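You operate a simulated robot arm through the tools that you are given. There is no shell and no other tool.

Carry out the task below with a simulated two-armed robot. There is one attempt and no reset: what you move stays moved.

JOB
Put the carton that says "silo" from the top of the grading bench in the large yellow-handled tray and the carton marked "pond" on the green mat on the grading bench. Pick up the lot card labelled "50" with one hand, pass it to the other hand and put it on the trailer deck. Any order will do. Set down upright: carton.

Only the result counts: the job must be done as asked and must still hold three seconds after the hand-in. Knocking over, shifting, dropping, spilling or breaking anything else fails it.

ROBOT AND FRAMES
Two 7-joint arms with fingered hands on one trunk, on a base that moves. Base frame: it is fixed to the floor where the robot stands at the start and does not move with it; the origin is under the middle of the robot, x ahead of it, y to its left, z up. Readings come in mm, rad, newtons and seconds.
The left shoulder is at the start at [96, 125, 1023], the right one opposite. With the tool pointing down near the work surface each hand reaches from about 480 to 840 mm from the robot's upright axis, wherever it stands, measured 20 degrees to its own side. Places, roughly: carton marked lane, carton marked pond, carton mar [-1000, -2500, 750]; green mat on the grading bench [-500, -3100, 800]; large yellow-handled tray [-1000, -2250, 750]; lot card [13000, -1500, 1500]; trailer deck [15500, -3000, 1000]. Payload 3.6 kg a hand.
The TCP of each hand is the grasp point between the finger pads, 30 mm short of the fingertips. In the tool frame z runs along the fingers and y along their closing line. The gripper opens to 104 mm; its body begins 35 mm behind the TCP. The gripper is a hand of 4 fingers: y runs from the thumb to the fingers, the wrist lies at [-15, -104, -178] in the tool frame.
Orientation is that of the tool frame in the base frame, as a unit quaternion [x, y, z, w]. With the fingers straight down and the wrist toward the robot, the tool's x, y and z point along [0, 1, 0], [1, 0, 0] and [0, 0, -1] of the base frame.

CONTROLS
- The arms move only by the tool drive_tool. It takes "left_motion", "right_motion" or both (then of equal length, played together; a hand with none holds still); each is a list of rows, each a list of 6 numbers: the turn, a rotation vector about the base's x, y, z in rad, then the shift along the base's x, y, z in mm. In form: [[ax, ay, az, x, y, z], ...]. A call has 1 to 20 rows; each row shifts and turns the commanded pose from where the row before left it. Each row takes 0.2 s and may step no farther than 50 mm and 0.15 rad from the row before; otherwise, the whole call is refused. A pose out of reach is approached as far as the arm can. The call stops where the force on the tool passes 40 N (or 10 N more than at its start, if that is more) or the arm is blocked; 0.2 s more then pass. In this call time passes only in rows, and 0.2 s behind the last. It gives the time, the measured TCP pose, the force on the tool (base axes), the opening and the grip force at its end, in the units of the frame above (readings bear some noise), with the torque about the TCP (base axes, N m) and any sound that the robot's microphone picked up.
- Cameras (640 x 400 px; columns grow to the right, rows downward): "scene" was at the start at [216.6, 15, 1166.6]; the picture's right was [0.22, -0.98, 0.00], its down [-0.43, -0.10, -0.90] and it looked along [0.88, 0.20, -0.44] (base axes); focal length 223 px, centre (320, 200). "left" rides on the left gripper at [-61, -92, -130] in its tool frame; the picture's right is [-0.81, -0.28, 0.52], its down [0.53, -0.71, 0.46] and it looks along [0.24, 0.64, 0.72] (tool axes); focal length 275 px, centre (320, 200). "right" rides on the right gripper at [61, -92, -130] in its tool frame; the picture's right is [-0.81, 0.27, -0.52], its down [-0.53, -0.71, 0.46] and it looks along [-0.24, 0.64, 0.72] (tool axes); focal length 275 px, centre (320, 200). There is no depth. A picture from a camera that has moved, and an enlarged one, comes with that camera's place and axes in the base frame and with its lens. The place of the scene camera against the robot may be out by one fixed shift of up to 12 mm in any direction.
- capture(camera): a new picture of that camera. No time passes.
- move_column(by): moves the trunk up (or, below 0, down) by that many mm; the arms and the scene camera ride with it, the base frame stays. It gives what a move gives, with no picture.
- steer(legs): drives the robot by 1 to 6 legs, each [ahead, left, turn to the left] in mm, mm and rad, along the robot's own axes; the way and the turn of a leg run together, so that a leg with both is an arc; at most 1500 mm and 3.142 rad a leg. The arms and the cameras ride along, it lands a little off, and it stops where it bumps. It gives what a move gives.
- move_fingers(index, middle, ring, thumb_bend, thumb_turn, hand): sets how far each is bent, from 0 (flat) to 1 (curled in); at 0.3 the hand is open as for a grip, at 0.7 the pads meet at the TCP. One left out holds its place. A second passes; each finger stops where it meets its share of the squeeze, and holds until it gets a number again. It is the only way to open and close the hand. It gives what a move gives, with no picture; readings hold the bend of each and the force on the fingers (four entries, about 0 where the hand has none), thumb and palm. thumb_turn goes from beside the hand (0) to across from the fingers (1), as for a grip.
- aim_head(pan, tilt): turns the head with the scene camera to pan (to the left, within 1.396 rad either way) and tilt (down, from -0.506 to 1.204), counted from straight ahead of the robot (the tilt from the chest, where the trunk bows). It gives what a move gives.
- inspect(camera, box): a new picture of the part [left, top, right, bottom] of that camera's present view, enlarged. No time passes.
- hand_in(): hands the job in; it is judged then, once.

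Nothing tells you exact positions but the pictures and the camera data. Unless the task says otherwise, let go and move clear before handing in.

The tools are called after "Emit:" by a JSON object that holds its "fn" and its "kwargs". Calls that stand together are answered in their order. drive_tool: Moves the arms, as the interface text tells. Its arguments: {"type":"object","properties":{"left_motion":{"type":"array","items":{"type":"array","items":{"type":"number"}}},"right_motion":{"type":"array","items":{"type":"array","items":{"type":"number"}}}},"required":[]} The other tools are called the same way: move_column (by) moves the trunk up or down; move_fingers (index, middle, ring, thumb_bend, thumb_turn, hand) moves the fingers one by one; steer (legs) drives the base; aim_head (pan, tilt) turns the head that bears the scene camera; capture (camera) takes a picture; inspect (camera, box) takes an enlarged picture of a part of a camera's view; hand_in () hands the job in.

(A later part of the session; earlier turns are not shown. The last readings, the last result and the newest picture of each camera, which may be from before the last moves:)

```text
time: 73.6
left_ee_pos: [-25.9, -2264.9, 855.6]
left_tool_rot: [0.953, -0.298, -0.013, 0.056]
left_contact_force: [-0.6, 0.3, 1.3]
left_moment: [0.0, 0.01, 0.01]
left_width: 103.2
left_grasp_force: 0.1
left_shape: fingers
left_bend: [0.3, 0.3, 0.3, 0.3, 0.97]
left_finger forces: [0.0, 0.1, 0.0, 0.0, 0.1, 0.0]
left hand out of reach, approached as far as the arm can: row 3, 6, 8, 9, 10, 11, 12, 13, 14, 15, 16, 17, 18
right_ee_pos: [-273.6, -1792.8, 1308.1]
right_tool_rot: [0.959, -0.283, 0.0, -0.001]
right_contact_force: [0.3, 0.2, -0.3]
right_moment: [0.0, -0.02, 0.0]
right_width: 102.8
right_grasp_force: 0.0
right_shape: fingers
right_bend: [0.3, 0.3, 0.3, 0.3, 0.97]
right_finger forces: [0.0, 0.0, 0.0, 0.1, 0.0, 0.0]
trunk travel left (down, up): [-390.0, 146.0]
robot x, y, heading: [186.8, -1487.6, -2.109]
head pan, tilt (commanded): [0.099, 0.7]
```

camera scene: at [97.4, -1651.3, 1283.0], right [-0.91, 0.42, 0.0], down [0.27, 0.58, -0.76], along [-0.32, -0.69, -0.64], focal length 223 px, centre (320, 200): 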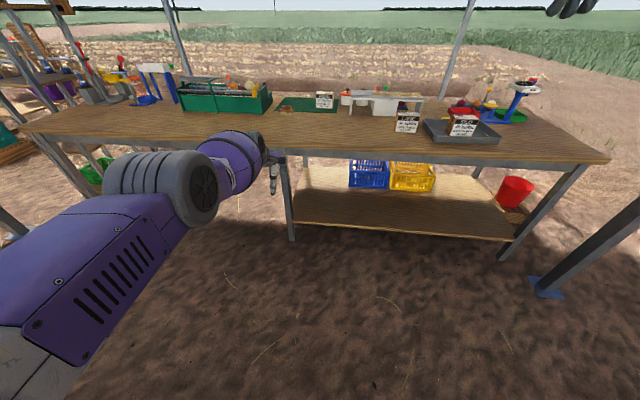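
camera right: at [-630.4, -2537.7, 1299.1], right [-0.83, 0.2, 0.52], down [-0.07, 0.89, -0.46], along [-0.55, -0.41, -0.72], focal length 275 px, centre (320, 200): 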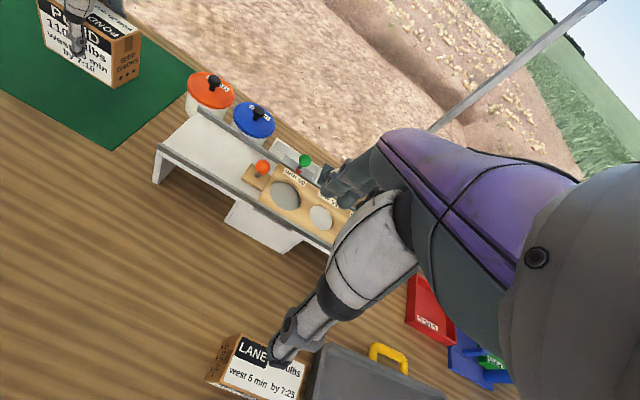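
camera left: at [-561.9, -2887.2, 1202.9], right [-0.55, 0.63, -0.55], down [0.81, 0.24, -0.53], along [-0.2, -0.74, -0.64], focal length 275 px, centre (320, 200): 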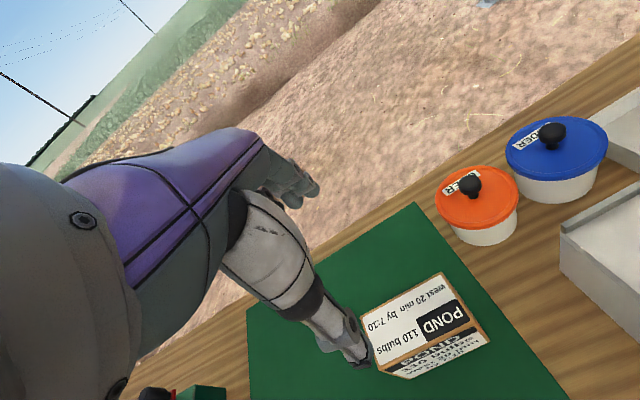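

Still not bending. I'll try moving the hand inward toward the midline and up while pulling back, which is the elbow's natural bending direction.

Emit:
{"fn": "drive_tool", "kwargs": {"left_motion": [[0, 0, 0, -20, 20, 10], [0, 0, 0, -20, 25, 15], [0, 0, 0, -20, 28, 15], [0, 0, 0, -20, 28, 15], [0, 0, 0, -15, 30, 15], [0, 0, 0, -10, 30, 15], [0, 0, 0, 0, 30, 10], [0, 0, 0, 0, 30, 10]]}}

Emit:
{"fn": "capture", "kwargs": {"camera": "scene"}}

```text
time: 75.4
left_ee_pos: [-213.8, -2138.5, 942.3]
left_tool_rot: [0.953, -0.299, -0.012, 0.055]
left_contact_force: [-0.2, -0.1, -1.1]
left_moment: [0.02, -0.01, 0.04]
left_width: 103.5
left_grasp_force: 0.1
left_shape: fingers
left_bend: [0.3, 0.3, 0.3, 0.3, 0.97]
left_finger forces: [0.0, 0.0, 0.1, 0.0, 0.0, 0.0]
left hand out of reach, approached as far as the arm can: row 1, 2, 3, 4, 5, 6, 7, 8
right_ee_pos: [-273.9, -1792.6, 1308.1]
right_tool_rot: [0.959, -0.284, 0.0, 0.002]
right_contact_force: [-0.4, -0.2, -0.1]
right_moment: [-0.02, -0.02, 0.01]
right_width: 102.7
right_grasp_force: 0.2
right_shape: fingers
right_bend: [0.3, 0.3, 0.3, 0.3, 0.97]
right_finger forces: [0.0, 0.1, 0.1, 0.0, 0.0, 0.0]
trunk travel left (down, up): [-390.0, 146.0]
robot x, y, heading: [182.1, -1484.4, -2.111]
head pan, tilt (commanded): [0.099, 0.7]
```

```text
taken
camera scene: at [97.1, -1650.8, 1283.0], right [-0.91, 0.42, 0.0], down [0.27, 0.58, -0.77], along [-0.32, -0.69, -0.64], focal length 223 px, centre (320, 200)
```

scene: 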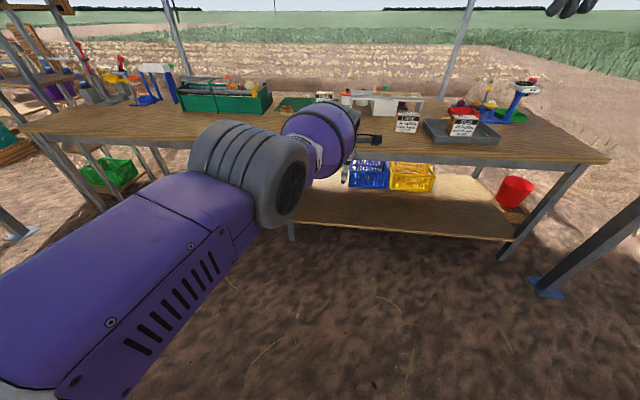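

It keeps sliding along its limit. I'll try mostly-upward steps with just a little pull-back to get the elbow flexing.

Emit:
{"fn": "drive_tool", "kwargs": {"left_motion": [[0, 0, 0, 1, 1.7, 30], [0, 0, 0, 1, 1.7, 30], [0, 0, 0, 2, 3.4, 30], [0, 0, 0, 2, 3.4, 30], [0, 0, 0, 4, 7, 20], [0, 0, 0, 4, 7, 20], [0, 0, 0, 6, 10, 15], [0, 0, 0, 6, 10, 15]]}}

```text
time: 77.2
left_ee_pos: [-210.4, -2117.4, 1137.3]
left_tool_rot: [0.953, -0.297, -0.013, 0.056]
left_contact_force: [0.1, 0.1, 0.1]
left_moment: [0.01, 0.0, 0.0]
left_width: 103.2
left_grasp_force: 0.1
left_shape: fingers
left_bend: [0.3, 0.3, 0.3, 0.3, 0.97]
left_finger forces: [0.0, 0.1, 0.0, 0.1, 0.0, 0.0]
left hand out of reach, approached as far as the arm can: row 1, 2, 4, 5, 7, 8
right_ee_pos: [-273.1, -1792.6, 1309.2]
right_tool_rot: [0.959, -0.284, 0.0, 0.001]
right_contact_force: [-0.4, -0.4, -0.6]
right_moment: [0.01, 0.0, 0.0]
right_width: 103.0
right_grasp_force: 0.0
right_shape: fingers
right_bend: [0.3, 0.3, 0.3, 0.3, 0.97]
right_finger forces: [0.0, 0.0, 0.1, 0.0, 0.1, 0.1]
trunk travel left (down, up): [-390.0, 146.0]
robot x, y, heading: [185.3, -1482.5, -2.108]
head pan, tilt (commanded): [0.099, 0.7]
```

Perhaps the wrist flexion is at its limit, since the tool has tilted slightly. I'll rotate the hand so the fingers point more forward and relax the wrist while pulling back.

Emit:
{"fn": "drive_tool", "kwargs": {"left_motion": [[-0.086, 0.051, 0, 0, 0, 0], [-0.086, 0.051, 0, 0, 0, 0], [-0.086, 0.051, 0, 5, 8, 0], [-0.086, 0.051, 0, 10, 17, 0], [-0.086, 0.051, 0, 10, 17, 0], [-0.086, 0.051, 0, 10, 17, 0]]}}

Emit:
{"fn": "capture", "kwargs": {"camera": "scene"}}

```text
time: 78.6
left_ee_pos: [-290.8, -2145.6, 1162.6]
left_tool_rot: [0.894, -0.28, -0.08, 0.341]
left_contact_force: [0.2, 0.6, 0.3]
left_moment: [0.02, 0.01, 0.01]
left_width: 103.2
left_grasp_force: 0.1
left_shape: fingers
left_bend: [0.3, 0.3, 0.3, 0.3, 0.97]
left_finger forces: [0.0, 0.1, 0.1, 0.0, 0.0, 0.0]
left hand out of reach, approached as far as the arm can: row 1, 2, 3, 4, 5, 6
right_ee_pos: [-273.5, -1793.5, 1307.4]
right_tool_rot: [0.959, -0.283, 0.0, 0.0]
right_contact_force: [-0.5, -0.1, -0.8]
right_moment: [-0.03, 0.0, 0.02]
right_width: 102.8
right_grasp_force: 0.0
right_shape: fingers
right_bend: [0.3, 0.3, 0.3, 0.3, 0.97]
right_finger forces: [0.1, 0.0, 0.0, 0.0, 0.0, 0.1]
trunk travel left (down, up): [-390.0, 146.0]
robot x, y, heading: [185.9, -1484.6, -2.103]
head pan, tilt (commanded): [0.099, 0.7]
```

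```text
taken
camera scene: at [97.2, -1651.2, 1282.9], right [-0.91, 0.42, 0.0], down [0.27, 0.58, -0.76], along [-0.32, -0.69, -0.64], focal length 223 px, centre (320, 200)
```

scene: 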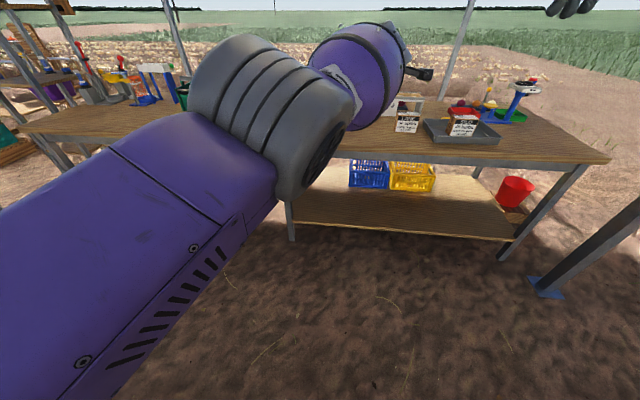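

The wrist rotates freely; only the elbow refuses to bend. I'll try left-down steps with a tiny inward component, since such steps were accepted earlier.

Emit:
{"fn": "drive_tool", "kwargs": {"left_motion": [[0, 0, 0, 18, -8.5, -20], [0, 0, 0, 18, -8.5, -20], [0, 0, 0, 18, -8.5, -20], [0, 0, 0, 18, -8.5, -20], [0, 0, 0, 18, -8.5, -20], [0, 0, 0, 18, -8.5, -20], [0, 0, 0, 19, -6.5, -20], [0, 0, 0, 19, -6.5, -20], [0, 0, 0, 20, -5, -20], [0, 0, 0, 20, -5, -20]]}}

```text
time: 80.8
left_ee_pos: [-159.0, -2270.3, 961.4]
left_tool_rot: [0.894, -0.28, -0.081, 0.34]
left_contact_force: [-0.4, -0.4, 0.6]
left_moment: [-0.02, 0.02, 0.01]
left_width: 102.8
left_grasp_force: 0.2
left_shape: fingers
left_bend: [0.3, 0.3, 0.3, 0.3, 0.97]
left_finger forces: [0.1, 0.0, 0.0, 0.1, 0.0, 0.0]
left hand out of reach, approached as far as the arm can: row 1, 2, 3, 4, 5, 6, 7, 8, 9, 10
right_ee_pos: [-274.4, -1794.6, 1307.5]
right_tool_rot: [0.959, -0.283, 0.0, 0.0]
right_contact_force: [-0.1, -0.2, -0.7]
right_moment: [0.02, 0.0, -0.02]
right_width: 103.1
right_grasp_force: 0.0
right_shape: fingers
right_bend: [0.3, 0.3, 0.3, 0.3, 0.97]
right_finger forces: [0.0, 0.0, 0.0, 0.1, 0.1, 0.1]
trunk travel left (down, up): [-390.0, 146.0]
robot x, y, heading: [187.3, -1488.1, -2.107]
head pan, tilt (commanded): [0.099, 0.7]
```

That direction isn't it. I'll try the opposite, right and up with a tiny pull-back.

Emit:
{"fn": "drive_tool", "kwargs": {"left_motion": [[0, 0, 0, -16, 12, 20], [0, 0, 0, -16, 12, 20], [0, 0, 0, -16, 12, 20], [0, 0, 0, -15, 13.5, 20], [0, 0, 0, -15, 13.5, 20], [0, 0, 0, -14, 15, 15], [0, 0, 0, -14, 15, 15], [0, 0, 0, -13, 17, 15]]}}

```text
time: 82.6
left_ee_pos: [-280.9, -2165.2, 1107.1]
left_tool_rot: [0.894, -0.28, -0.08, 0.34]
left_contact_force: [-0.1, 0.8, 0.1]
left_moment: [0.0, -0.02, 0.02]
left_width: 103.0
left_grasp_force: 0.0
left_shape: fingers
left_bend: [0.3, 0.3, 0.3, 0.3, 0.97]
left_finger forces: [0.0, 0.0, 0.1, 0.0, 0.0, 0.0]
left hand out of reach, approached as far as the arm can: row 2
right_ee_pos: [-273.5, -1791.5, 1307.8]
right_tool_rot: [0.959, -0.283, -0.001, 0.001]
right_contact_force: [-0.2, 0.3, 0.6]
right_moment: [-0.04, -0.01, -0.01]
right_width: 102.8
right_grasp_force: 0.1
right_shape: fingers
right_bend: [0.3, 0.3, 0.3, 0.3, 0.97]
right_finger forces: [0.1, 0.0, 0.0, 0.0, 0.0, 0.0]
trunk travel left (down, up): [-390.0, 146.0]
robot x, y, heading: [182.4, -1484.6, -2.108]
head pan, tilt (commanded): [0.099, 0.7]
```

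Those rows were accepted, so the elbow may be flexing now. I'll pull back with gently growing steps.

Emit:
{"fn": "drive_tool", "kwargs": {"left_motion": [[0, 0, 0, -6, 8, 8], [0, 0, 0, -4, 8, 6], [0, 0, 0, -2, 8, 6], [0, 0, 0, 0, 8, 5], [0, 0, 0, 3, 8, 4], [0, 0, 0, 5, 8, 2], [0, 0, 0, 6, 10, 0], [0, 0, 0, 6, 10, 0], [0, 0, 0, 8, 13, 0], [0, 0, 0, 10, 17, 0], [0, 0, 0, 12, 20, 0], [0, 0, 0, 12, 20, 0]]}}

```text
time: 85.2
left_ee_pos: [-296.5, -2142.6, 1131.6]
left_tool_rot: [0.894, -0.279, -0.08, 0.341]
left_contact_force: [0.1, -0.2, -1.0]
left_moment: [0.0, 0.03, -0.01]
left_width: 103.1
left_grasp_force: 0.0
left_shape: fingers
left_bend: [0.3, 0.3, 0.3, 0.3, 0.97]
left_finger forces: [0.0, 0.1, 0.0, 0.1, 0.0, 0.0]
left hand out of reach, approached as far as the arm can: row 3, 4, 5, 6, 7, 8, 9, 10, 11, 12
right_ee_pos: [-272.9, -1793.1, 1307.4]
right_tool_rot: [0.959, -0.283, 0.0, 0.001]
right_contact_force: [-0.7, 0.5, -0.3]
right_moment: [0.0, 0.01, -0.01]
right_width: 102.9
right_grasp_force: 0.1
right_shape: fingers
right_bend: [0.3, 0.3, 0.3, 0.3, 0.97]
right_finger forces: [0.1, 0.0, 0.1, 0.1, 0.0, 0.1]
trunk travel left (down, up): [-390.0, 146.0]
robot x, y, heading: [186.8, -1487.2, -2.106]
head pan, tilt (commanded): [0.099, 0.7]
```

Working through the geometry, the elbow should flex when the hand swings down along a shrinking arc. I'll try that path.

Emit:
{"fn": "drive_tool", "kwargs": {"left_motion": [[0, 0, 0, 1.6, 1.2, -40], [0, 0, 0, 3.8, 2.9, -39.5], [0, 0, 0, 5.9, 4.4, -38.9], [0, 0, 0, 7.9, 5.9, -38.1], [0, 0, 0, 10, 7.5, -37.2], [0, 0, 0, 12.6, 9.5, -35.6], [0, 0, 0, 15.3, 11.4, -34], [0, 0, 0, 17.7, 13.2, -31.7]]}}

Emit:
{"fn": "capture", "kwargs": {"camera": "scene"}}

```text
time: 87.0
left_ee_pos: [-247.2, -2109.6, 827.4]
left_tool_rot: [0.894, -0.279, -0.081, 0.341]
left_contact_force: [0.7, -0.2, 0.3]
left_moment: [-0.01, 0.02, 0.01]
left_width: 103.2
left_grasp_force: 0.0
left_shape: fingers
left_bend: [0.3, 0.3, 0.3, 0.3, 0.97]
left_finger forces: [0.0, 0.1, 0.0, 0.0, 0.0, 0.0]
left hand out of reach, approached as far as the arm can: row 2, 3, 4, 5, 6, 7, 8
right_ee_pos: [-273.3, -1792.9, 1308.4]
right_tool_rot: [0.959, -0.282, 0.0, 0.0]
right_contact_force: [0.4, 0.0, 0.0]
right_moment: [0.02, 0.01, 0.02]
right_width: 103.0
right_grasp_force: 0.0
right_shape: fingers
right_bend: [0.3, 0.3, 0.3, 0.3, 0.97]
right_finger forces: [0.0, 0.1, 0.0, 0.0, 0.0, 0.0]
trunk travel left (down, up): [-390.0, 146.0]
robot x, y, heading: [186.9, -1483.2, -2.104]
head pan, tilt (commanded): [0.099, 0.7]
```

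```text
taken
camera scene: at [97.6, -1651.5, 1282.9], right [-0.91, 0.42, 0.0], down [0.27, 0.58, -0.76], along [-0.32, -0.69, -0.64], focal length 223 px, centre (320, 200)
```

scene: 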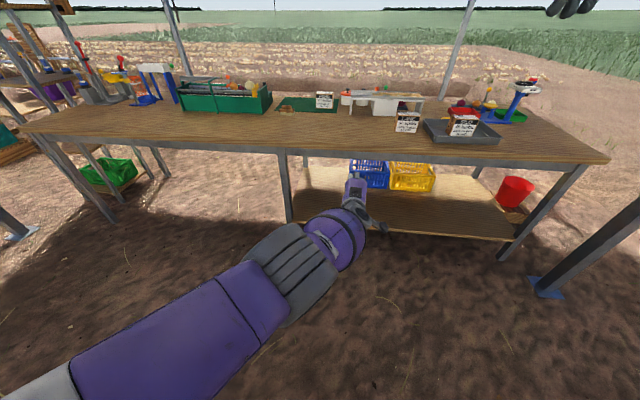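

The arm is still fully stretched. I'll try the reverse arc, upward with a shrinking radius.

Emit:
{"fn": "drive_tool", "kwargs": {"left_motion": [[0, 0, 0, -11.3, -8.4, 37.6], [0, 0, 0, -9.4, -7.1, 38.4], [0, 0, 0, -7.1, -5.3, 38.8], [0, 0, 0, -5, -3.8, 39.2], [0, 0, 0, -2.8, -2.1, 39.3], [0, 0, 0, 0.1, 0.1, 39.3], [0, 0, 0, 3, 2.3, 39], [0, 0, 0, 5.9, 4.4, 38.1]]}}

```text
time: 88.8
left_ee_pos: [-295.7, -2141.6, 1135.2]
left_tool_rot: [0.894, -0.279, -0.079, 0.341]
left_contact_force: [0.2, -0.2, -0.8]
left_moment: [0.02, -0.02, -0.02]
left_width: 103.3
left_grasp_force: 0.1
left_shape: fingers
left_bend: [0.3, 0.3, 0.3, 0.3, 0.97]
left_finger forces: [0.0, 0.1, 0.0, 0.0, 0.0, 0.0]
left hand out of reach, approached as far as the arm can: row 2, 3, 5, 6, 7, 8
right_ee_pos: [-272.2, -1792.8, 1308.4]
right_tool_rot: [0.959, -0.283, 0.001, 0.002]
right_contact_force: [0.2, -0.6, 0.4]
right_moment: [0.02, 0.02, -0.01]
right_width: 102.6
right_grasp_force: 0.2
right_shape: fingers
right_bend: [0.3, 0.3, 0.3, 0.3, 0.97]
right_finger forces: [0.0, 0.0, 0.0, 0.0, 0.0, 0.0]
trunk travel left (down, up): [-390.0, 146.0]
robot x, y, heading: [186.1, -1487.8, -2.11]
head pan, tilt (commanded): [0.099, 0.7]
```

Vertical arcs don't help. Next I'll try a sideways arc to the left with a shrinking radius.

Emit:
{"fn": "drive_tool", "kwargs": {"left_motion": [[0, 0, 0, 27.3, -29.2, 0], [0, 0, 0, 29.1, -27.2, 0], [0, 0, 0, 30.7, -25, 0], [0, 0, 0, 32.1, -22.7, 0], [0, 0, 0, 33.5, -20.3, 0], [0, 0, 0, 35.2, -17.1, 0], [0, 0, 0, 36.3, -13.7, 0], [0, 0, 0, 37.3, -10.1, 0]]}}

Emit:
{"fn": "capture", "kwargs": {"camera": "scene"}}

```text
time: 90.6
left_ee_pos: [-60.0, -2343.6, 1139.6]
left_tool_rot: [0.894, -0.279, -0.08, 0.341]
left_contact_force: [-1.1, -0.3, 0.2]
left_moment: [-0.02, -0.01, -0.04]
left_width: 103.2
left_grasp_force: 0.0
left_shape: fingers
left_bend: [0.3, 0.3, 0.3, 0.3, 0.97]
left_finger forces: [0.1, 0.0, 0.1, 0.0, 0.0, 0.0]
left hand out of reach, approached as far as the arm can: row 1, 2, 3, 4, 5, 6, 7, 8
right_ee_pos: [-272.3, -1793.4, 1308.1]
right_tool_rot: [0.959, -0.283, -0.001, 0.001]
right_contact_force: [-0.5, -0.1, -0.4]
right_moment: [0.02, 0.01, 0.0]
right_width: 102.7
right_grasp_force: 0.0
right_shape: fingers
right_bend: [0.3, 0.3, 0.3, 0.3, 0.97]
right_finger forces: [0.0, 0.0, 0.0, 0.0, 0.0, 0.0]
trunk travel left (down, up): [-390.0, 146.0]
robot x, y, heading: [187.7, -1483.6, -2.107]
head pan, tilt (commanded): [0.099, 0.7]
```

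```text
taken
camera scene: at [98.2, -1651.6, 1283.0], right [-0.91, 0.42, 0.0], down [0.27, 0.58, -0.76], along [-0.32, -0.69, -0.64], focal length 223 px, centre (320, 200)
```

scene: 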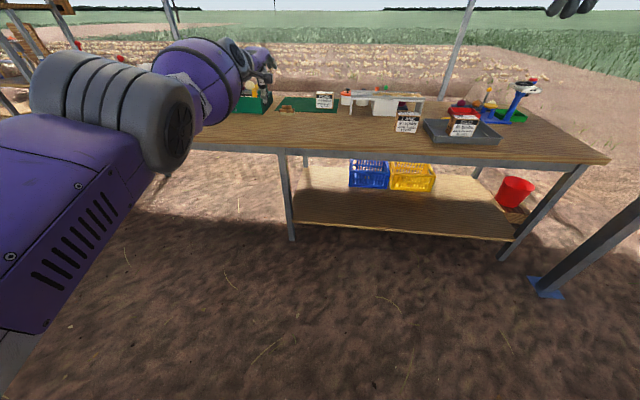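

Now the opposite arc, to the right with a shrinking radius.

Emit:
{"fn": "drive_tool", "kwargs": {"left_motion": [[0, 0, 0, -34.6, 20.3, 0], [0, 0, 0, -32.9, 22.4, 0], [0, 0, 0, -31.2, 24.5, 0], [0, 0, 0, -29.4, 26.4, 0], [0, 0, 0, -27.4, 28.1, 0], [0, 0, 0, -24.6, 30.5, 0], [0, 0, 0, -21.6, 32.4, 0], [0, 0, 0, -18.3, 34.1, 0]]}}

```text
time: 92.4
left_ee_pos: [-294.2, -2146.7, 1141.4]
left_tool_rot: [0.893, -0.28, -0.081, 0.342]
left_contact_force: [-0.2, -0.1, 0.9]
left_moment: [0.01, 0.02, -0.02]
left_width: 102.9
left_grasp_force: 0.0
left_shape: fingers
left_bend: [0.3, 0.3, 0.3, 0.3, 0.97]
left_finger forces: [0.0, 0.0, 0.0, 0.0, 0.1, 0.0]
left hand out of reach, approached as far as the arm can: row 2, 4, 6, 7, 8
right_ee_pos: [-273.0, -1791.6, 1307.9]
right_tool_rot: [0.959, -0.282, 0.0, 0.001]
right_contact_force: [-0.1, -0.7, 0.7]
right_moment: [-0.02, -0.02, -0.03]
right_width: 102.9
right_grasp_force: 0.0
right_shape: fingers
right_bend: [0.3, 0.3, 0.3, 0.3, 0.97]
right_finger forces: [0.0, 0.0, 0.1, 0.1, 0.0, 0.0]
trunk travel left (down, up): [-390.0, 146.0]
robot x, y, heading: [182.9, -1485.4, -2.105]
head pan, tilt (commanded): [0.099, 0.7]
```

The left arm seems trapped at full stretch. The shoulder also shifts forward when the trunk lowers, so I'll see whether that lets the elbow bend.

Emit:
{"fn": "move_column", "kwargs": {"by": -140}}

```text
time: 94.0
left_ee_pos: [-300.5, -2158.8, 906.9]
left_tool_rot: [0.914, -0.287, -0.068, 0.28]
left_contact_force: [-0.1, -0.3, -0.1]
left_moment: [0.01, 0.0, 0.02]
left_width: 103.3
left_grasp_force: 0.0
left_shape: fingers
left_bend: [0.3, 0.3, 0.3, 0.3, 0.97]
left_finger forces: [0.0, 0.0, 0.0, 0.1, 0.0, 0.0]
right_ee_pos: [-272.6, -1792.0, 1167.2]
right_tool_rot: [0.959, -0.283, 0.0, 0.0]
right_contact_force: [0.0, -0.1, -0.4]
right_moment: [0.01, 0.01, 0.01]
right_width: 102.8
right_grasp_force: 0.0
right_shape: fingers
right_bend: [0.3, 0.3, 0.3, 0.3, 0.97]
right_finger forces: [0.0, 0.1, 0.0, 0.0, 0.0, 0.1]
trunk travel left (down, up): [-250.0, 286.0]
robot x, y, heading: [187.5, -1486.1, -2.104]
head pan, tilt (commanded): [0.099, 0.7]
```

The column moved the trunk with the arm joints frozen. I'll now rotate the hand back to pointing down while shifting it inward, because rotation commands also involve the elbow directly.

Emit:
{"fn": "drive_tool", "kwargs": {"left_motion": [[0.086, -0.051, 0, 7, 12, -15], [0.086, -0.051, 0, 7, 12, -15], [0.086, -0.051, 0, 7, 12, -15], [0.086, -0.051, 0, 7, 12, -15], [0.086, -0.051, 0, 7, 12, -10], [0.086, -0.051, 0, 7, 12, -10]]}}

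```text
time: 95.4
left_ee_pos: [-259.1, -2088.0, 826.0]
left_tool_rot: [0.954, -0.299, 0.001, -0.01]
left_contact_force: [-0.8, 0.2, 0.1]
left_moment: [-0.02, 0.01, -0.04]
left_width: 103.1
left_grasp_force: 0.1
left_shape: fingers
left_bend: [0.3, 0.3, 0.3, 0.3, 0.97]
left_finger forces: [0.1, 0.1, 0.0, 0.0, 0.0, 0.1]
left hand out of reach, approached as far as the arm can: row 1
right_ee_pos: [-272.9, -1791.9, 1167.3]
right_tool_rot: [0.959, -0.283, 0.0, 0.002]
right_contact_force: [0.2, 0.2, 0.2]
right_moment: [0.04, -0.03, 0.01]
right_width: 103.0
right_grasp_force: 0.1
right_shape: fingers
right_bend: [0.3, 0.3, 0.3, 0.3, 0.97]
right_finger forces: [0.0, 0.0, 0.0, 0.0, 0.1, 0.1]
trunk travel left (down, up): [-250.0, 286.0]
robot x, y, heading: [184.6, -1484.7, -2.104]
head pan, tilt (commanded): [0.099, 0.7]
```

Those rows were accepted. I'll continue with a bit more of the same rotation and larger pull-backs.

Emit:
{"fn": "drive_tool", "kwargs": {"left_motion": [[0.043, -0.026, 0, 10, 17, -5], [0.043, -0.026, 0, 10, 17, -5], [0.043, -0.026, 0, 10, 17, -5], [0.043, -0.026, 0, 10, 17, -5], [0.043, -0.026, 0, 12, 21, -5], [0.043, -0.026, 0, 12, 21, -5]]}}

```text
time: 96.8
left_ee_pos: [-231.2, -2032.1, 797.5]
left_tool_rot: [0.942, -0.295, 0.037, -0.157]
left_contact_force: [-0.6, 0.0, -0.2]
left_moment: [0.01, -0.02, 0.0]
left_width: 103.3
left_grasp_force: 0.0
left_shape: fingers
left_bend: [0.3, 0.3, 0.3, 0.3, 0.97]
left_finger forces: [0.1, 0.0, 0.0, 0.0, 0.1, 0.1]
left hand out of reach, approached as far as the arm can: row 1, 2, 3, 4, 5, 6
right_ee_pos: [-274.7, -1792.1, 1168.9]
right_tool_rot: [0.959, -0.283, 0.0, 0.0]
right_contact_force: [0.3, 0.8, 0.1]
right_moment: [0.0, 0.0, 0.01]
right_width: 103.2
right_grasp_force: 0.0
right_shape: fingers
right_bend: [0.3, 0.3, 0.3, 0.3, 0.97]
right_finger forces: [0.1, 0.0, 0.1, 0.1, 0.0, 0.1]
trunk travel left (down, up): [-250.0, 286.0]
robot x, y, heading: [187.6, -1485.7, -2.108]
head pan, tilt (commanded): [0.099, 0.7]
```

The wrist point hasn't moved inward. I'll try rotating the hand about the vertical with small pull-backs.

Emit:
{"fn": "drive_tool", "kwargs": {"left_motion": [[0, 0, 0.14, 2, 3, 0], [0, 0, 0.14, 2, 3, 0], [0, 0, 0.14, 3, 5, 0], [0, 0, 0.14, 4, 7, 0], [0, 0, 0.14, 5, 9, 0]]}}

```text
time: 98.0
left_ee_pos: [-205.0, -2052.5, 797.0]
left_tool_rot: [0.986, 0.046, -0.018, -0.157]
left_contact_force: [0.6, -0.2, 0.2]
left_moment: [0.02, 0.01, 0.02]
left_width: 103.1
left_grasp_force: 0.0
left_shape: fingers
left_bend: [0.3, 0.3, 0.3, 0.3, 0.97]
left_finger forces: [0.0, 0.0, 0.0, 0.0, 0.1, 0.1]
left hand out of reach, approached as far as the arm can: row 1, 2, 3, 4, 5
right_ee_pos: [-273.4, -1793.0, 1168.8]
right_tool_rot: [0.959, -0.283, 0.0, 0.001]
right_contact_force: [0.7, 0.1, -0.7]
right_moment: [0.02, -0.04, -0.01]
right_width: 103.0
right_grasp_force: 0.0
right_shape: fingers
right_bend: [0.3, 0.3, 0.3, 0.3, 0.97]
right_finger forces: [0.1, 0.0, 0.1, 0.0, 0.0, 0.1]
trunk travel left (down, up): [-250.0, 286.0]
robot x, y, heading: [187.8, -1479.3, -2.111]
head pan, tilt (commanded): [0.099, 0.7]
```

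Not that way either; now the opposite rotation.

Emit:
{"fn": "drive_tool", "kwargs": {"left_motion": [[0, 0, -0.14, 2, 3, 0], [0, 0, -0.14, 2, 3, 0], [0, 0, -0.14, 2, 3, 0], [0, 0, -0.14, 2, 3, 0], [0, 0, -0.14, 3, 5, 0], [0, 0, -0.14, 3, 5, 0], [0, 0, -0.14, 4, 7, 0], [0, 0, -0.14, 4, 7, 0]]}}

Emit:
{"fn": "capture", "kwargs": {"camera": "scene"}}

```text
time: 99.8
left_ee_pos: [-200.2, -2021.2, 796.1]
left_tool_rot: [0.875, -0.457, 0.065, -0.145]
left_contact_force: [-0.1, 0.2, 0.3]
left_moment: [-0.02, -0.02, -0.03]
left_width: 103.0
left_grasp_force: 0.0
left_shape: fingers
left_bend: [0.3, 0.3, 0.3, 0.3, 0.97]
left_finger forces: [0.0, 0.0, 0.0, 0.1, 0.0, 0.0]
left hand out of reach, approached as far as the arm can: row 1, 2, 3, 4
right_ee_pos: [-272.8, -1793.2, 1168.3]
right_tool_rot: [0.959, -0.283, 0.0, 0.0]
right_contact_force: [0.6, -0.8, 1.0]
right_moment: [0.02, 0.02, 0.0]
right_width: 102.5
right_grasp_force: 0.0
right_shape: fingers
right_bend: [0.3, 0.3, 0.3, 0.3, 0.97]
right_finger forces: [0.0, 0.1, 0.1, 0.1, 0.0, 0.0]
trunk travel left (down, up): [-250.0, 286.0]
robot x, y, heading: [187.0, -1487.9, -2.106]
head pan, tilt (commanded): [0.099, 0.7]
```

```text
taken
camera scene: at [81.1, -1679.1, 1145.0], right [-0.91, 0.42, 0.0], down [0.27, 0.58, -0.76], along [-0.32, -0.69, -0.64], focal length 223 px, centre (320, 200)
```

scene: 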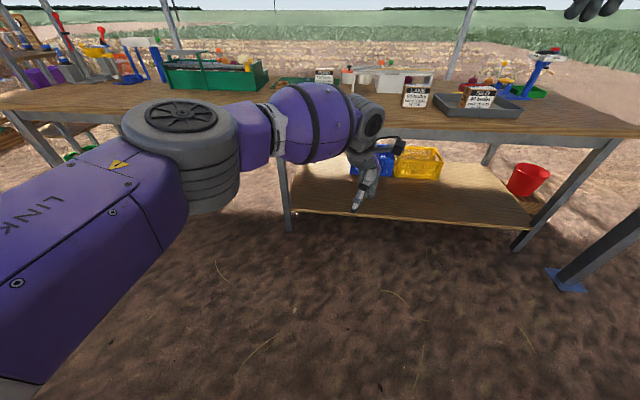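

The elbow is finally bending: it has swivelled and the last rows were accepted. I'll keep pulling back steadily.

Emit:
{"fn": "drive_tool", "kwargs": {"left_motion": [[0, 0, 0, 4, 7, 0], [0, 0, 0, 4, 7, 0], [0, 0, 0, 5, 9, 0], [0, 0, 0, 6, 10, 0], [0, 0, 0, 8, 13, 0], [0, 0, 0, 8, 13, 5], [0, 0, 0, 10, 17, 5], [0, 0, 0, 10, 17, 10]]}}

```text
time: 101.6
left_ee_pos: [-146.7, -1929.5, 816.0]
left_tool_rot: [0.876, -0.455, 0.065, -0.146]
left_contact_force: [-0.9, 0.5, 0.3]
left_moment: [0.02, 0.01, 0.01]
left_width: 103.2
left_grasp_force: 0.0
left_shape: fingers
left_bend: [0.3, 0.3, 0.3, 0.3, 0.97]
left_finger forces: [0.0, 0.0, 0.0, 0.1, 0.0, 0.1]
right_ee_pos: [-272.5, -1793.3, 1168.7]
right_tool_rot: [0.959, -0.283, 0.0, 0.001]
right_contact_force: [-0.4, 0.4, 0.2]
right_moment: [-0.02, -0.03, 0.01]
right_width: 102.9
right_grasp_force: 0.0
right_shape: fingers
right_bend: [0.3, 0.3, 0.3, 0.3, 0.97]
right_finger forces: [0.0, 0.0, 0.0, 0.0, 0.0, 0.0]
trunk travel left (down, up): [-250.0, 286.0]
robot x, y, heading: [186.7, -1484.8, -2.106]
head pan, tilt (commanded): [0.099, 0.7]
```

The arm retracts normally now. I'll bring the left hand back to a compact ready pose with the tool pointing down.

Emit:
{"fn": "drive_tool", "kwargs": {"left_motion": [[0, 0, 0.035, 20, -2, 20], [-0.022, 0.013, 0.035, 26, -6.6, 24], [-0.022, 0.013, 0.035, 26, -6.6, 24], [-0.022, 0.013, 0.035, 26, -6.6, 24], [-0.022, 0.013, 0.035, 26, -6.6, 24], [-0.022, 0.013, 0.035, 26, -6.6, 24], [-0.022, 0.013, 0.035, 26, -6.6, 24], [-0.022, 0.013, 0.035, 26, -6.6, 24], [-0.022, 0.013, 0.035, 26, -6.6, 24], [-0.022, 0.013, 0.035, 26, -6.6, 24], [-0.022, 0.013, 0.035, 26, -6.6, 24], [-0.022, 0.013, 0.035, 26, -6.6, 24], [-0.022, 0.013, 0, 10, -3, 10], [-0.022, 0.013, 0, 10, -3, 10]]}}

Emit:
{"fn": "capture", "kwargs": {"camera": "scene"}}

```text
time: 104.6
left_ee_pos: [180.1, -2010.4, 1119.9]
left_tool_rot: [0.965, -0.261, 0.016, 0.007]
left_contact_force: [-0.6, 0.2, 0.3]
left_moment: [-0.03, -0.02, 0.0]
left_width: 103.1
left_grasp_force: 0.0
left_shape: fingers
left_bend: [0.3, 0.3, 0.3, 0.3, 0.97]
left_finger forces: [0.0, 0.1, 0.0, 0.0, 0.0, 0.1]
right_ee_pos: [-273.5, -1791.9, 1169.2]
right_tool_rot: [0.959, -0.283, 0.0, 0.0]
right_contact_force: [0.7, -0.3, -0.4]
right_moment: [0.04, 0.01, 0.0]
right_width: 103.0
right_grasp_force: 0.0
right_shape: fingers
right_bend: [0.3, 0.3, 0.3, 0.3, 0.97]
right_finger forces: [0.1, 0.0, 0.1, 0.0, 0.0, 0.0]
trunk travel left (down, up): [-250.0, 286.0]
robot x, y, heading: [188.6, -1482.2, -2.105]
head pan, tilt (commanded): [0.099, 0.7]
```

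```text
taken
camera scene: at [81.3, -1678.8, 1145.0], right [-0.91, 0.42, 0.0], down [0.27, 0.58, -0.77], along [-0.32, -0.69, -0.64], focal length 223 px, centre (320, 200)
```

scene: 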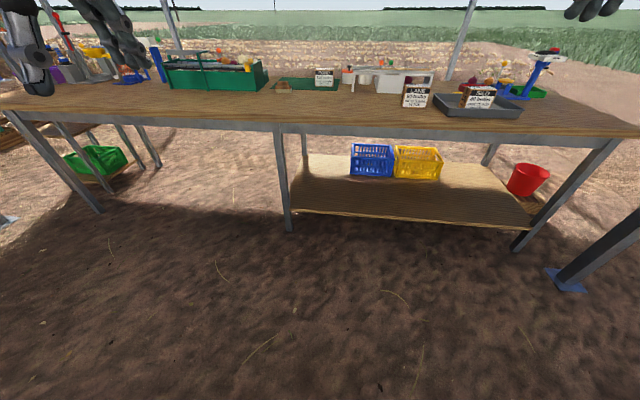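

The left arm is recovered; I must avoid over-reaching again. Before leaving I'll check the bench.

Emit:
{"fn": "inspect", "kwargs": {"camera": "scene", "box": [260, 40, 420, 140]}}

Emit:
{"fn": "inspect", "kwargs": {"camera": "scene", "box": [400, 30, 560, 130]}}

```text
4.00 times, centred on (340, 90) of scene
camera zoom: at [81.3, -1678.8, 1145.0], right [-0.91, 0.42, 0.0], down [0.27, 0.58, -0.77], along [-0.32, -0.69, -0.64], focal length 893 px, centre (240, 640)
```

zoom: 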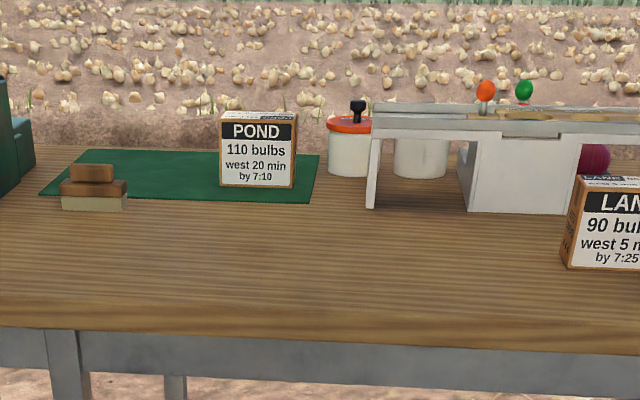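

```text
4.00 times, centred on (480, 80) of scene
camera zoom: at [81.3, -1678.8, 1145.0], right [-0.91, 0.42, 0.0], down [0.27, 0.58, -0.77], along [-0.32, -0.69, -0.64], focal length 893 px, centre (-320, 680)
```

zoom: 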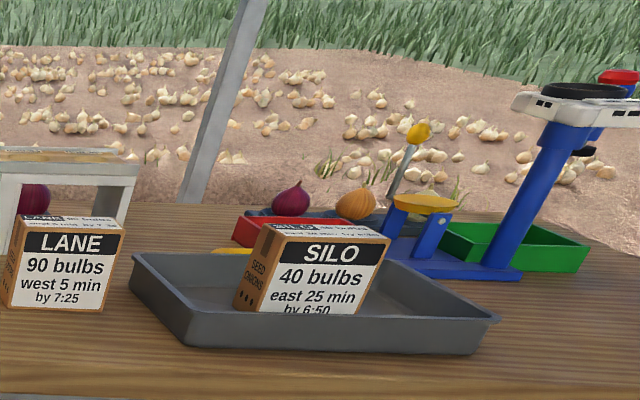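

Both cartons are properly placed. Now for the lot card: I'll back away, turn to face +x and look at the route.

Emit:
{"fn": "steer", "kwargs": {"legs": [[-700, 0, 0], [0, 0, 2.105]]}}

Emit:
{"fn": "aim_head", "kwargs": {"pan": 0, "tilt": 0.2}}

Emit:
{"fn": "capture", "kwargs": {"camera": "scene"}}

```text
time: 113.5
left_ee_pos: [1009.3, -635.3, 1119.0]
left_tool_rot: [0.716, 0.698, 0.015, -0.01]
left_contact_force: [0.0, 0.7, 0.3]
left_moment: [0.0, 0.05, 0.02]
left_width: 103.0
left_grasp_force: 0.2
left_shape: fingers
left_bend: [0.3, 0.3, 0.3, 0.3, 0.97]
left_finger forces: [0.1, 0.0, 0.0, 0.1, 0.1, 0.0]
right_ee_pos: [1038.7, -1137.2, 1169.2]
right_tool_rot: [0.731, 0.682, 0.0, 0.0]
right_contact_force: [-0.4, 0.2, 0.4]
right_moment: [0.0, 0.0, 0.0]
right_width: 102.7
right_grasp_force: 0.0
right_shape: fingers
right_bend: [0.3, 0.3, 0.3, 0.3, 0.97]
right_finger forces: [0.0, 0.0, 0.0, 0.1, 0.0, 0.0]
trunk travel left (down, up): [-250.0, 286.0]
robot x, y, heading: [548.0, -881.1, -0.033]
head pan, tilt (commanded): [0.099, 0.7]
```

```text
time: 114.4
left_ee_pos: [1009.5, -636.0, 1119.8]
left_tool_rot: [0.716, 0.698, 0.015, -0.009]
left_contact_force: [0.0, 0.4, 0.4]
left_moment: [-0.02, -0.02, 0.0]
left_width: 103.3
left_grasp_force: 0.1
left_shape: fingers
left_bend: [0.3, 0.3, 0.3, 0.3, 0.97]
left_finger forces: [0.1, 0.0, 0.0, 0.0, 0.0, 0.0]
right_ee_pos: [1039.2, -1137.9, 1167.6]
right_tool_rot: [0.732, 0.681, 0.0, 0.001]
right_contact_force: [0.6, 0.7, 0.1]
right_moment: [-0.01, 0.04, 0.02]
right_width: 102.8
right_grasp_force: 0.0
right_shape: fingers
right_bend: [0.3, 0.3, 0.3, 0.3, 0.97]
right_finger forces: [0.0, 0.0, 0.0, 0.0, 0.0, 0.1]
trunk travel left (down, up): [-250.0, 286.0]
robot x, y, heading: [547.6, -884.0, -0.033]
head pan, tilt (commanded): [0.0, 0.201]
```

```text
taken
camera scene: at [767.5, -895.3, 1190.3], right [-0.03, -1.0, 0.0], down [-0.2, 0.01, -0.98], along [0.98, -0.03, -0.2], focal length 223 px, centre (320, 200)
```

scene: 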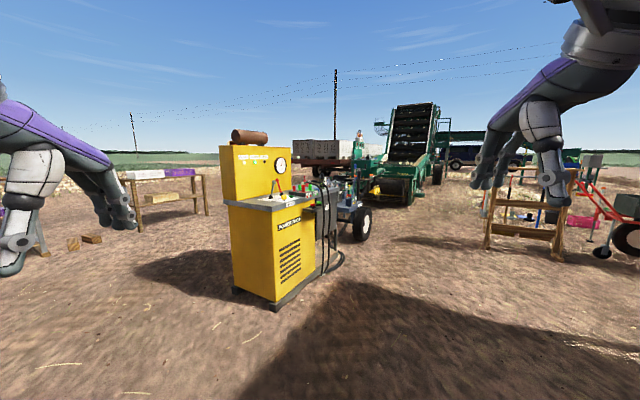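

The yellow cabinet is just ahead on the left, with a green harvester and a trailer behind it. I'll zoom in toward the far distance where the lot card and the trailer deck should be.

Emit:
{"fn": "inspect", "kwargs": {"camera": "scene", "box": [270, 100, 430, 200]}}

Emit:
{"fn": "inspect", "kwargs": {"camera": "scene", "box": [300, 120, 380, 170]}}

Emit:
{"fn": "inspect", "kwargs": {"camera": "scene", "box": [430, 110, 640, 240]}}

```text
4.00 times, centred on (350, 150) of scene
camera zoom: at [767.5, -895.3, 1190.3], right [-0.03, -1.0, 0.0], down [-0.2, 0.01, -0.98], along [0.98, -0.03, -0.2], focal length 893 px, centre (200, 400)
```

zoom: 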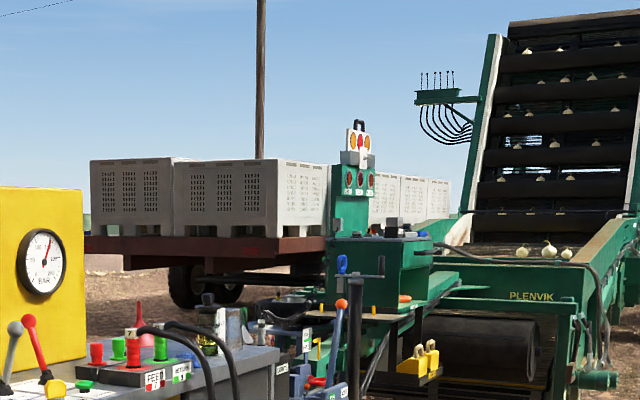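

```text
8.00 times, centred on (340, 145) of scene
camera zoom: at [767.5, -895.3, 1190.3], right [-0.03, -1.0, 0.0], down [-0.2, 0.01, -0.98], along [0.98, -0.03, -0.2], focal length 1785 px, centre (160, 640)
```

zoom: 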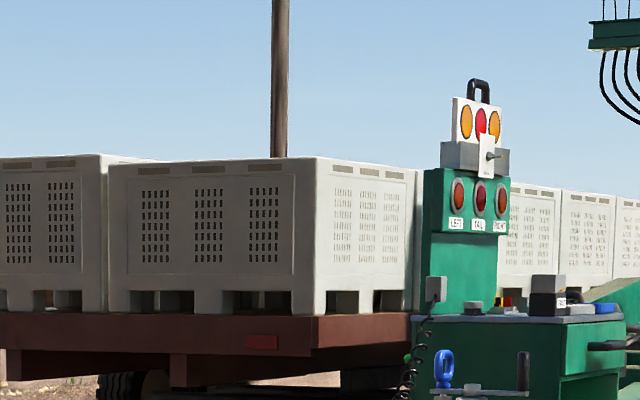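

```text
3.05 times, centred on (535, 175) of scene
camera zoom: at [767.5, -895.3, 1190.3], right [-0.03, -1.0, 0.0], down [-0.2, 0.01, -0.98], along [0.98, -0.03, -0.2], focal length 680 px, centre (-335, 276)
```

zoom: 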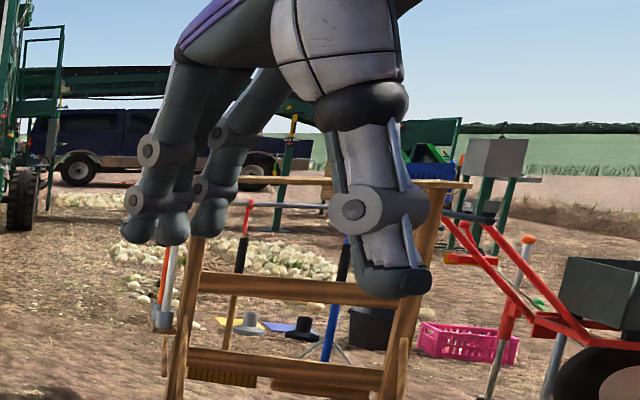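

The trailer with bins is about 12 m ahead, and the card should be on its near face. I'll pass the cabinet on its left, so first I'll shift left and look again.

Emit:
{"fn": "steer", "kwargs": {"legs": [[0, 1400, 0.033]]}}

Emit:
{"fn": "capture", "kwargs": {"camera": "scene"}}

```text
time: 126.8
left_ee_pos: [1025.1, 769.7, 1119.4]
left_tool_rot: [0.705, 0.709, 0.014, -0.011]
left_contact_force: [0.2, 0.0, -0.1]
left_moment: [0.03, 0.0, 0.0]
left_width: 103.2
left_grasp_force: 0.0
left_shape: fingers
left_bend: [0.3, 0.3, 0.3, 0.3, 0.97]
left_finger forces: [0.0, 0.0, 0.0, 0.0, 0.0, 0.0]
right_ee_pos: [1069.9, 269.3, 1167.2]
right_tool_rot: [0.721, 0.693, 0.0, 0.0]
right_contact_force: [0.7, -0.6, -0.6]
right_moment: [0.01, -0.03, 0.0]
right_width: 103.0
right_grasp_force: 0.1
right_shape: fingers
right_bend: [0.3, 0.3, 0.3, 0.3, 0.97]
right_finger forces: [0.0, 0.0, 0.1, 0.0, 0.0, 0.0]
trunk travel left (down, up): [-250.0, 286.0]
robot x, y, heading: [569.0, 506.9, 0.002]
head pan, tilt (commanded): [0.0, 0.201]
```

```text
taken
camera scene: at [790.1, 502.5, 1190.4], right [0.0, -1.0, 0.0], down [-0.2, 0.0, -0.98], along [0.98, 0.0, -0.2], focal length 223 px, centre (320, 200)
```

scene: 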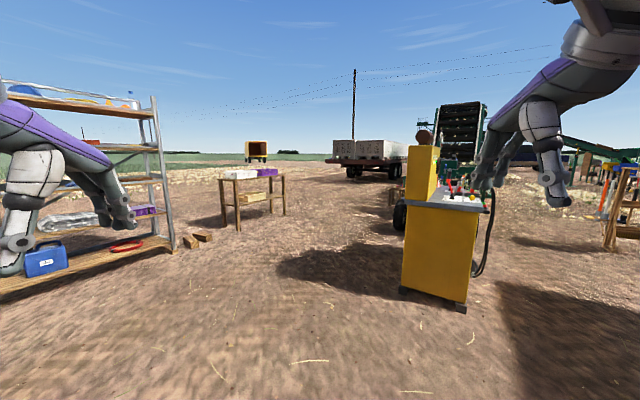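

The way straight ahead is open, between the table and the cabinet. I'll zoom in on the trailer.

Emit:
{"fn": "inspect", "kwargs": {"camera": "scene", "box": [310, 125, 420, 195]}}

Emit:
{"fn": "steer", "kwargs": {"legs": [[1500, -80, 0], [1500, -50, 0], [1500, 0, 0]]}}

Emit:
{"fn": "capture", "kwargs": {"camera": "scene"}}

```text
5.71 times, centred on (365, 160) of scene
camera zoom: at [790.1, 502.5, 1190.4], right [0.0, -1.0, 0.0], down [-0.2, 0.0, -0.98], along [0.98, 0.0, -0.2], focal length 1275 px, centre (63, 429)
```

zoom: 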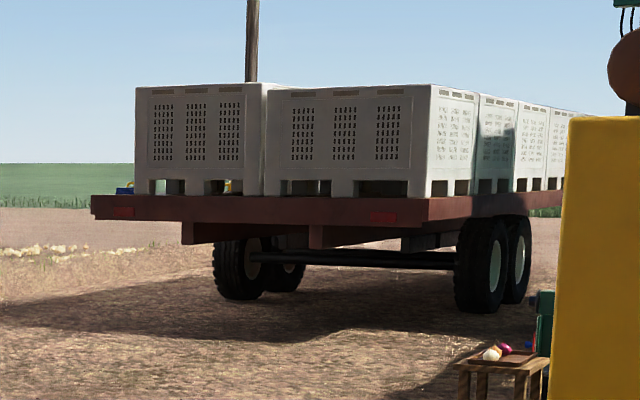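

```text
refused: leg 1 is longer than a leg can be; nothing moved
```

```text
taken
camera scene: at [790.1, 502.5, 1190.4], right [0.0, -1.0, 0.0], down [-0.2, 0.0, -0.98], along [0.98, 0.0, -0.2], focal length 223 px, centre (320, 200)
```

scene: 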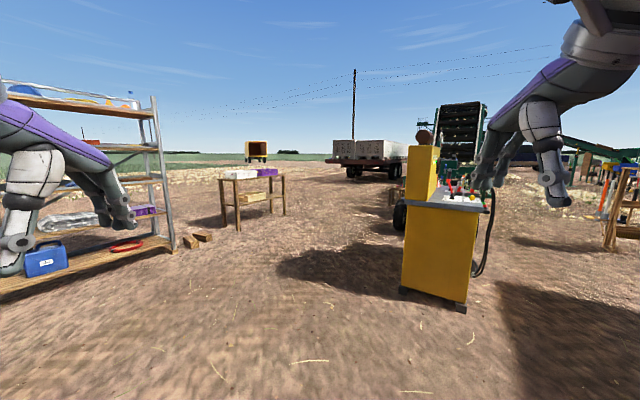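

I'll drive straight ahead in legs just under the limit.

Emit:
{"fn": "steer", "kwargs": {"legs": [[1490, -60, 0], [1490, -60, 0], [1490, 0, 0]]}}

Emit:
{"fn": "capture", "kwargs": {"camera": "scene"}}

Emit:
{"fn": "inspect", "kwargs": {"camera": "scene", "box": [310, 115, 430, 190]}}

```text
time: 148.1
left_ee_pos: [5497.5, 534.0, 1120.1]
left_tool_rot: [0.717, 0.697, 0.015, -0.011]
left_contact_force: [-0.1, -0.3, -0.6]
left_moment: [0.0, 0.01, -0.03]
left_width: 103.1
left_grasp_force: 0.1
left_shape: fingers
left_bend: [0.3, 0.3, 0.3, 0.3, 0.97]
left_finger forces: [0.0, 0.0, 0.1, 0.0, 0.0, 0.1]
right_ee_pos: [5523.7, 31.8, 1168.5]
right_tool_rot: [0.734, 0.679, -0.001, 0.0]
right_contact_force: [0.3, 0.4, 0.3]
right_moment: [0.02, -0.04, -0.01]
right_width: 102.8
right_grasp_force: 0.1
right_shape: fingers
right_bend: [0.3, 0.3, 0.3, 0.3, 0.97]
right_finger forces: [0.0, 0.1, 0.1, 0.0, 0.0, 0.0]
trunk travel left (down, up): [-250.0, 286.0]
robot x, y, heading: [5032.8, 287.9, -0.037]
head pan, tilt (commanded): [0.0, 0.201]
```

```text
taken
camera scene: at [5253.3, 275.2, 1190.4], right [-0.04, -1.0, 0.0], down [-0.2, 0.01, -0.98], along [0.98, -0.04, -0.2], focal length 223 px, centre (320, 200)
```

scene: 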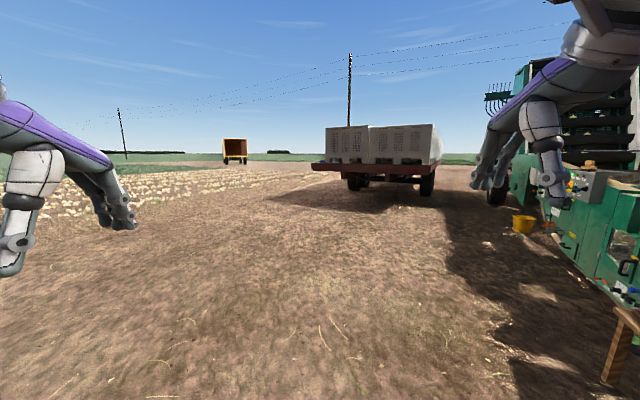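

```text
5.33 times, centred on (370, 152) of scene
camera zoom: at [5253.3, 275.2, 1190.4], right [-0.04, -1.0, 0.0], down [-0.2, 0.01, -0.98], along [0.98, -0.04, -0.2], focal length 1190 px, centre (53, 453)
```

zoom: 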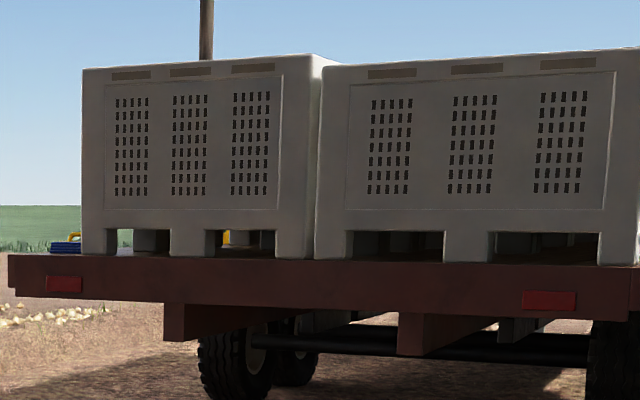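

The trailer's rear-left corner is near (11170, 280) and its axis runs ahead and to the right. The card must be further along its left side, so I'll drive up past that side.

Emit:
{"fn": "steer", "kwargs": {"legs": [[1440, 380, 0.01], [1440, 380, 0.01], [1440, 380, 0.01]]}}

Emit:
{"fn": "aim_head", "kwargs": {"pan": -0.2, "tilt": 0.15}}

Emit:
{"fn": "capture", "kwargs": {"camera": "scene"}}

```text
time: 169.1
left_ee_pos: [9779.3, 1528.5, 1119.9]
left_tool_rot: [0.717, 0.697, 0.015, -0.01]
left_contact_force: [0.3, 0.3, 0.6]
left_moment: [0.01, 0.0, 0.01]
left_width: 103.3
left_grasp_force: 0.1
left_shape: fingers
left_bend: [0.3, 0.3, 0.3, 0.3, 0.97]
left_finger forces: [0.1, 0.0, 0.0, 0.0, 0.0, 0.1]
right_ee_pos: [9808.4, 1027.6, 1167.3]
right_tool_rot: [0.732, 0.681, -0.001, 0.001]
right_contact_force: [-0.4, -0.8, 0.1]
right_moment: [-0.01, 0.01, 0.01]
right_width: 103.1
right_grasp_force: 0.2
right_shape: fingers
right_bend: [0.3, 0.3, 0.3, 0.3, 0.97]
right_finger forces: [0.0, 0.0, 0.1, 0.0, 0.0, 0.0]
trunk travel left (down, up): [-250.0, 286.0]
robot x, y, heading: [9318.2, 1280.4, -0.038]
head pan, tilt (commanded): [0.0, 0.201]
```

```text
time: 169.9
left_ee_pos: [9780.1, 1528.3, 1119.7]
left_tool_rot: [0.717, 0.697, 0.015, -0.01]
left_contact_force: [0.3, 0.7, -0.7]
left_moment: [-0.04, -0.01, -0.02]
left_width: 103.0
left_grasp_force: 0.1
left_shape: fingers
left_bend: [0.3, 0.3, 0.3, 0.3, 0.97]
left_finger forces: [0.0, 0.1, 0.0, 0.0, 0.1, 0.0]
right_ee_pos: [9807.9, 1027.2, 1168.4]
right_tool_rot: [0.733, 0.681, 0.0, 0.0]
right_contact_force: [-0.5, 0.0, -0.3]
right_moment: [-0.02, 0.0, -0.02]
right_width: 102.7
right_grasp_force: 0.2
right_shape: fingers
right_bend: [0.3, 0.3, 0.3, 0.3, 0.97]
right_finger forces: [0.0, 0.0, 0.0, 0.0, 0.0, 0.0]
trunk travel left (down, up): [-250.0, 286.0]
robot x, y, heading: [9318.1, 1285.1, -0.039]
head pan, tilt (commanded): [-0.201, 0.15]
```

```text
taken
camera scene: at [9533.6, 1251.4, 1195.1], right [-0.23, -0.97, 0.0], down [-0.15, 0.03, -0.99], along [0.96, -0.23, -0.15], focal length 223 px, centre (320, 200)
```

scene: 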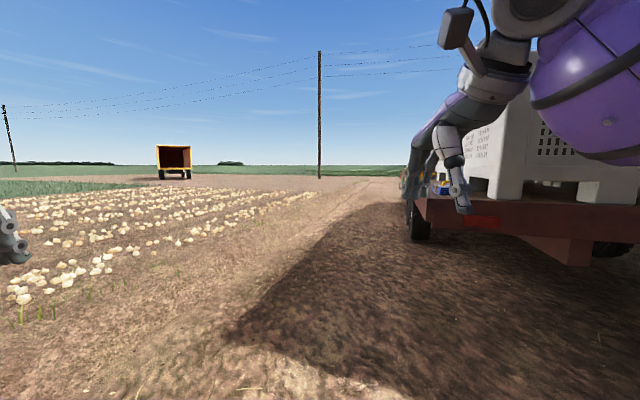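

The rear-left corner of the trailer is close on my right, but my own arm blocks the view. I'll drive further along the left side and then look across.

Emit:
{"fn": "steer", "kwargs": {"legs": [[1480, 150, 0], [1480, 50, 0]]}}

Emit:
{"fn": "aim_head", "kwargs": {"pan": -1.2, "tilt": 0.1}}

Emit:
{"fn": "capture", "kwargs": {"camera": "scene"}}

```text
time: 183.3
left_ee_pos: [12612.0, 1606.3, 1119.5]
left_tool_rot: [0.713, 0.701, 0.014, -0.011]
left_contact_force: [0.0, 0.3, 0.1]
left_moment: [0.01, 0.02, -0.04]
left_width: 103.1
left_grasp_force: 0.1
left_shape: fingers
left_bend: [0.3, 0.3, 0.3, 0.3, 0.97]
left_finger forces: [0.0, 0.0, 0.1, 0.0, 0.0, 0.1]
right_ee_pos: [12644.8, 1105.6, 1168.8]
right_tool_rot: [0.729, 0.685, 0.002, 0.001]
right_contact_force: [0.7, 0.2, 0.0]
right_moment: [-0.03, 0.03, 0.0]
right_width: 103.1
right_grasp_force: 0.1
right_shape: fingers
right_bend: [0.3, 0.3, 0.3, 0.3, 0.97]
right_finger forces: [0.0, 0.0, 0.1, 0.1, 0.0, 0.0]
trunk travel left (down, up): [-250.0, 286.0]
robot x, y, heading: [12151.7, 1358.1, -0.025]
head pan, tilt (commanded): [-0.201, 0.15]
stopped in leg 2: the robot was blocked; the commanded pose is now the measured one
```

```text
time: 184.6
left_ee_pos: [12610.6, 1607.2, 1120.5]
left_tool_rot: [0.713, 0.701, 0.014, -0.011]
left_contact_force: [-0.4, -0.1, -0.1]
left_moment: [0.0, -0.02, 0.04]
left_width: 103.5
left_grasp_force: 0.1
left_shape: fingers
left_bend: [0.3, 0.3, 0.3, 0.3, 0.97]
left_finger forces: [0.0, 0.0, 0.1, 0.0, 0.0, 0.1]
right_ee_pos: [12644.1, 1105.4, 1169.4]
right_tool_rot: [0.729, 0.685, 0.001, 0.001]
right_contact_force: [-0.2, -0.3, 0.4]
right_moment: [0.02, -0.01, 0.03]
right_width: 102.9
right_grasp_force: 0.0
right_shape: fingers
right_bend: [0.3, 0.3, 0.3, 0.3, 0.97]
right_finger forces: [0.0, 0.1, 0.1, 0.1, 0.0, 0.1]
trunk travel left (down, up): [-250.0, 286.0]
robot x, y, heading: [12148.0, 1354.6, -0.026]
head pan, tilt (commanded): [-1.201, 0.099]
```

```text
taken
camera scene: at [12308.3, 1261.3, 1199.8], right [-0.94, -0.34, 0.0], down [-0.03, 0.09, -1.0], along [0.34, -0.94, -0.1], focal length 223 px, centre (320, 200)
```

scene: 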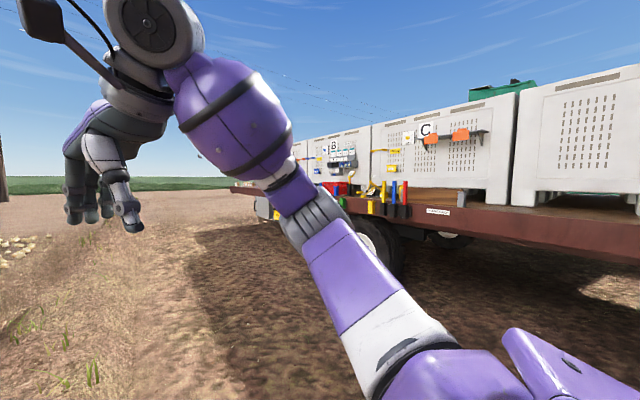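

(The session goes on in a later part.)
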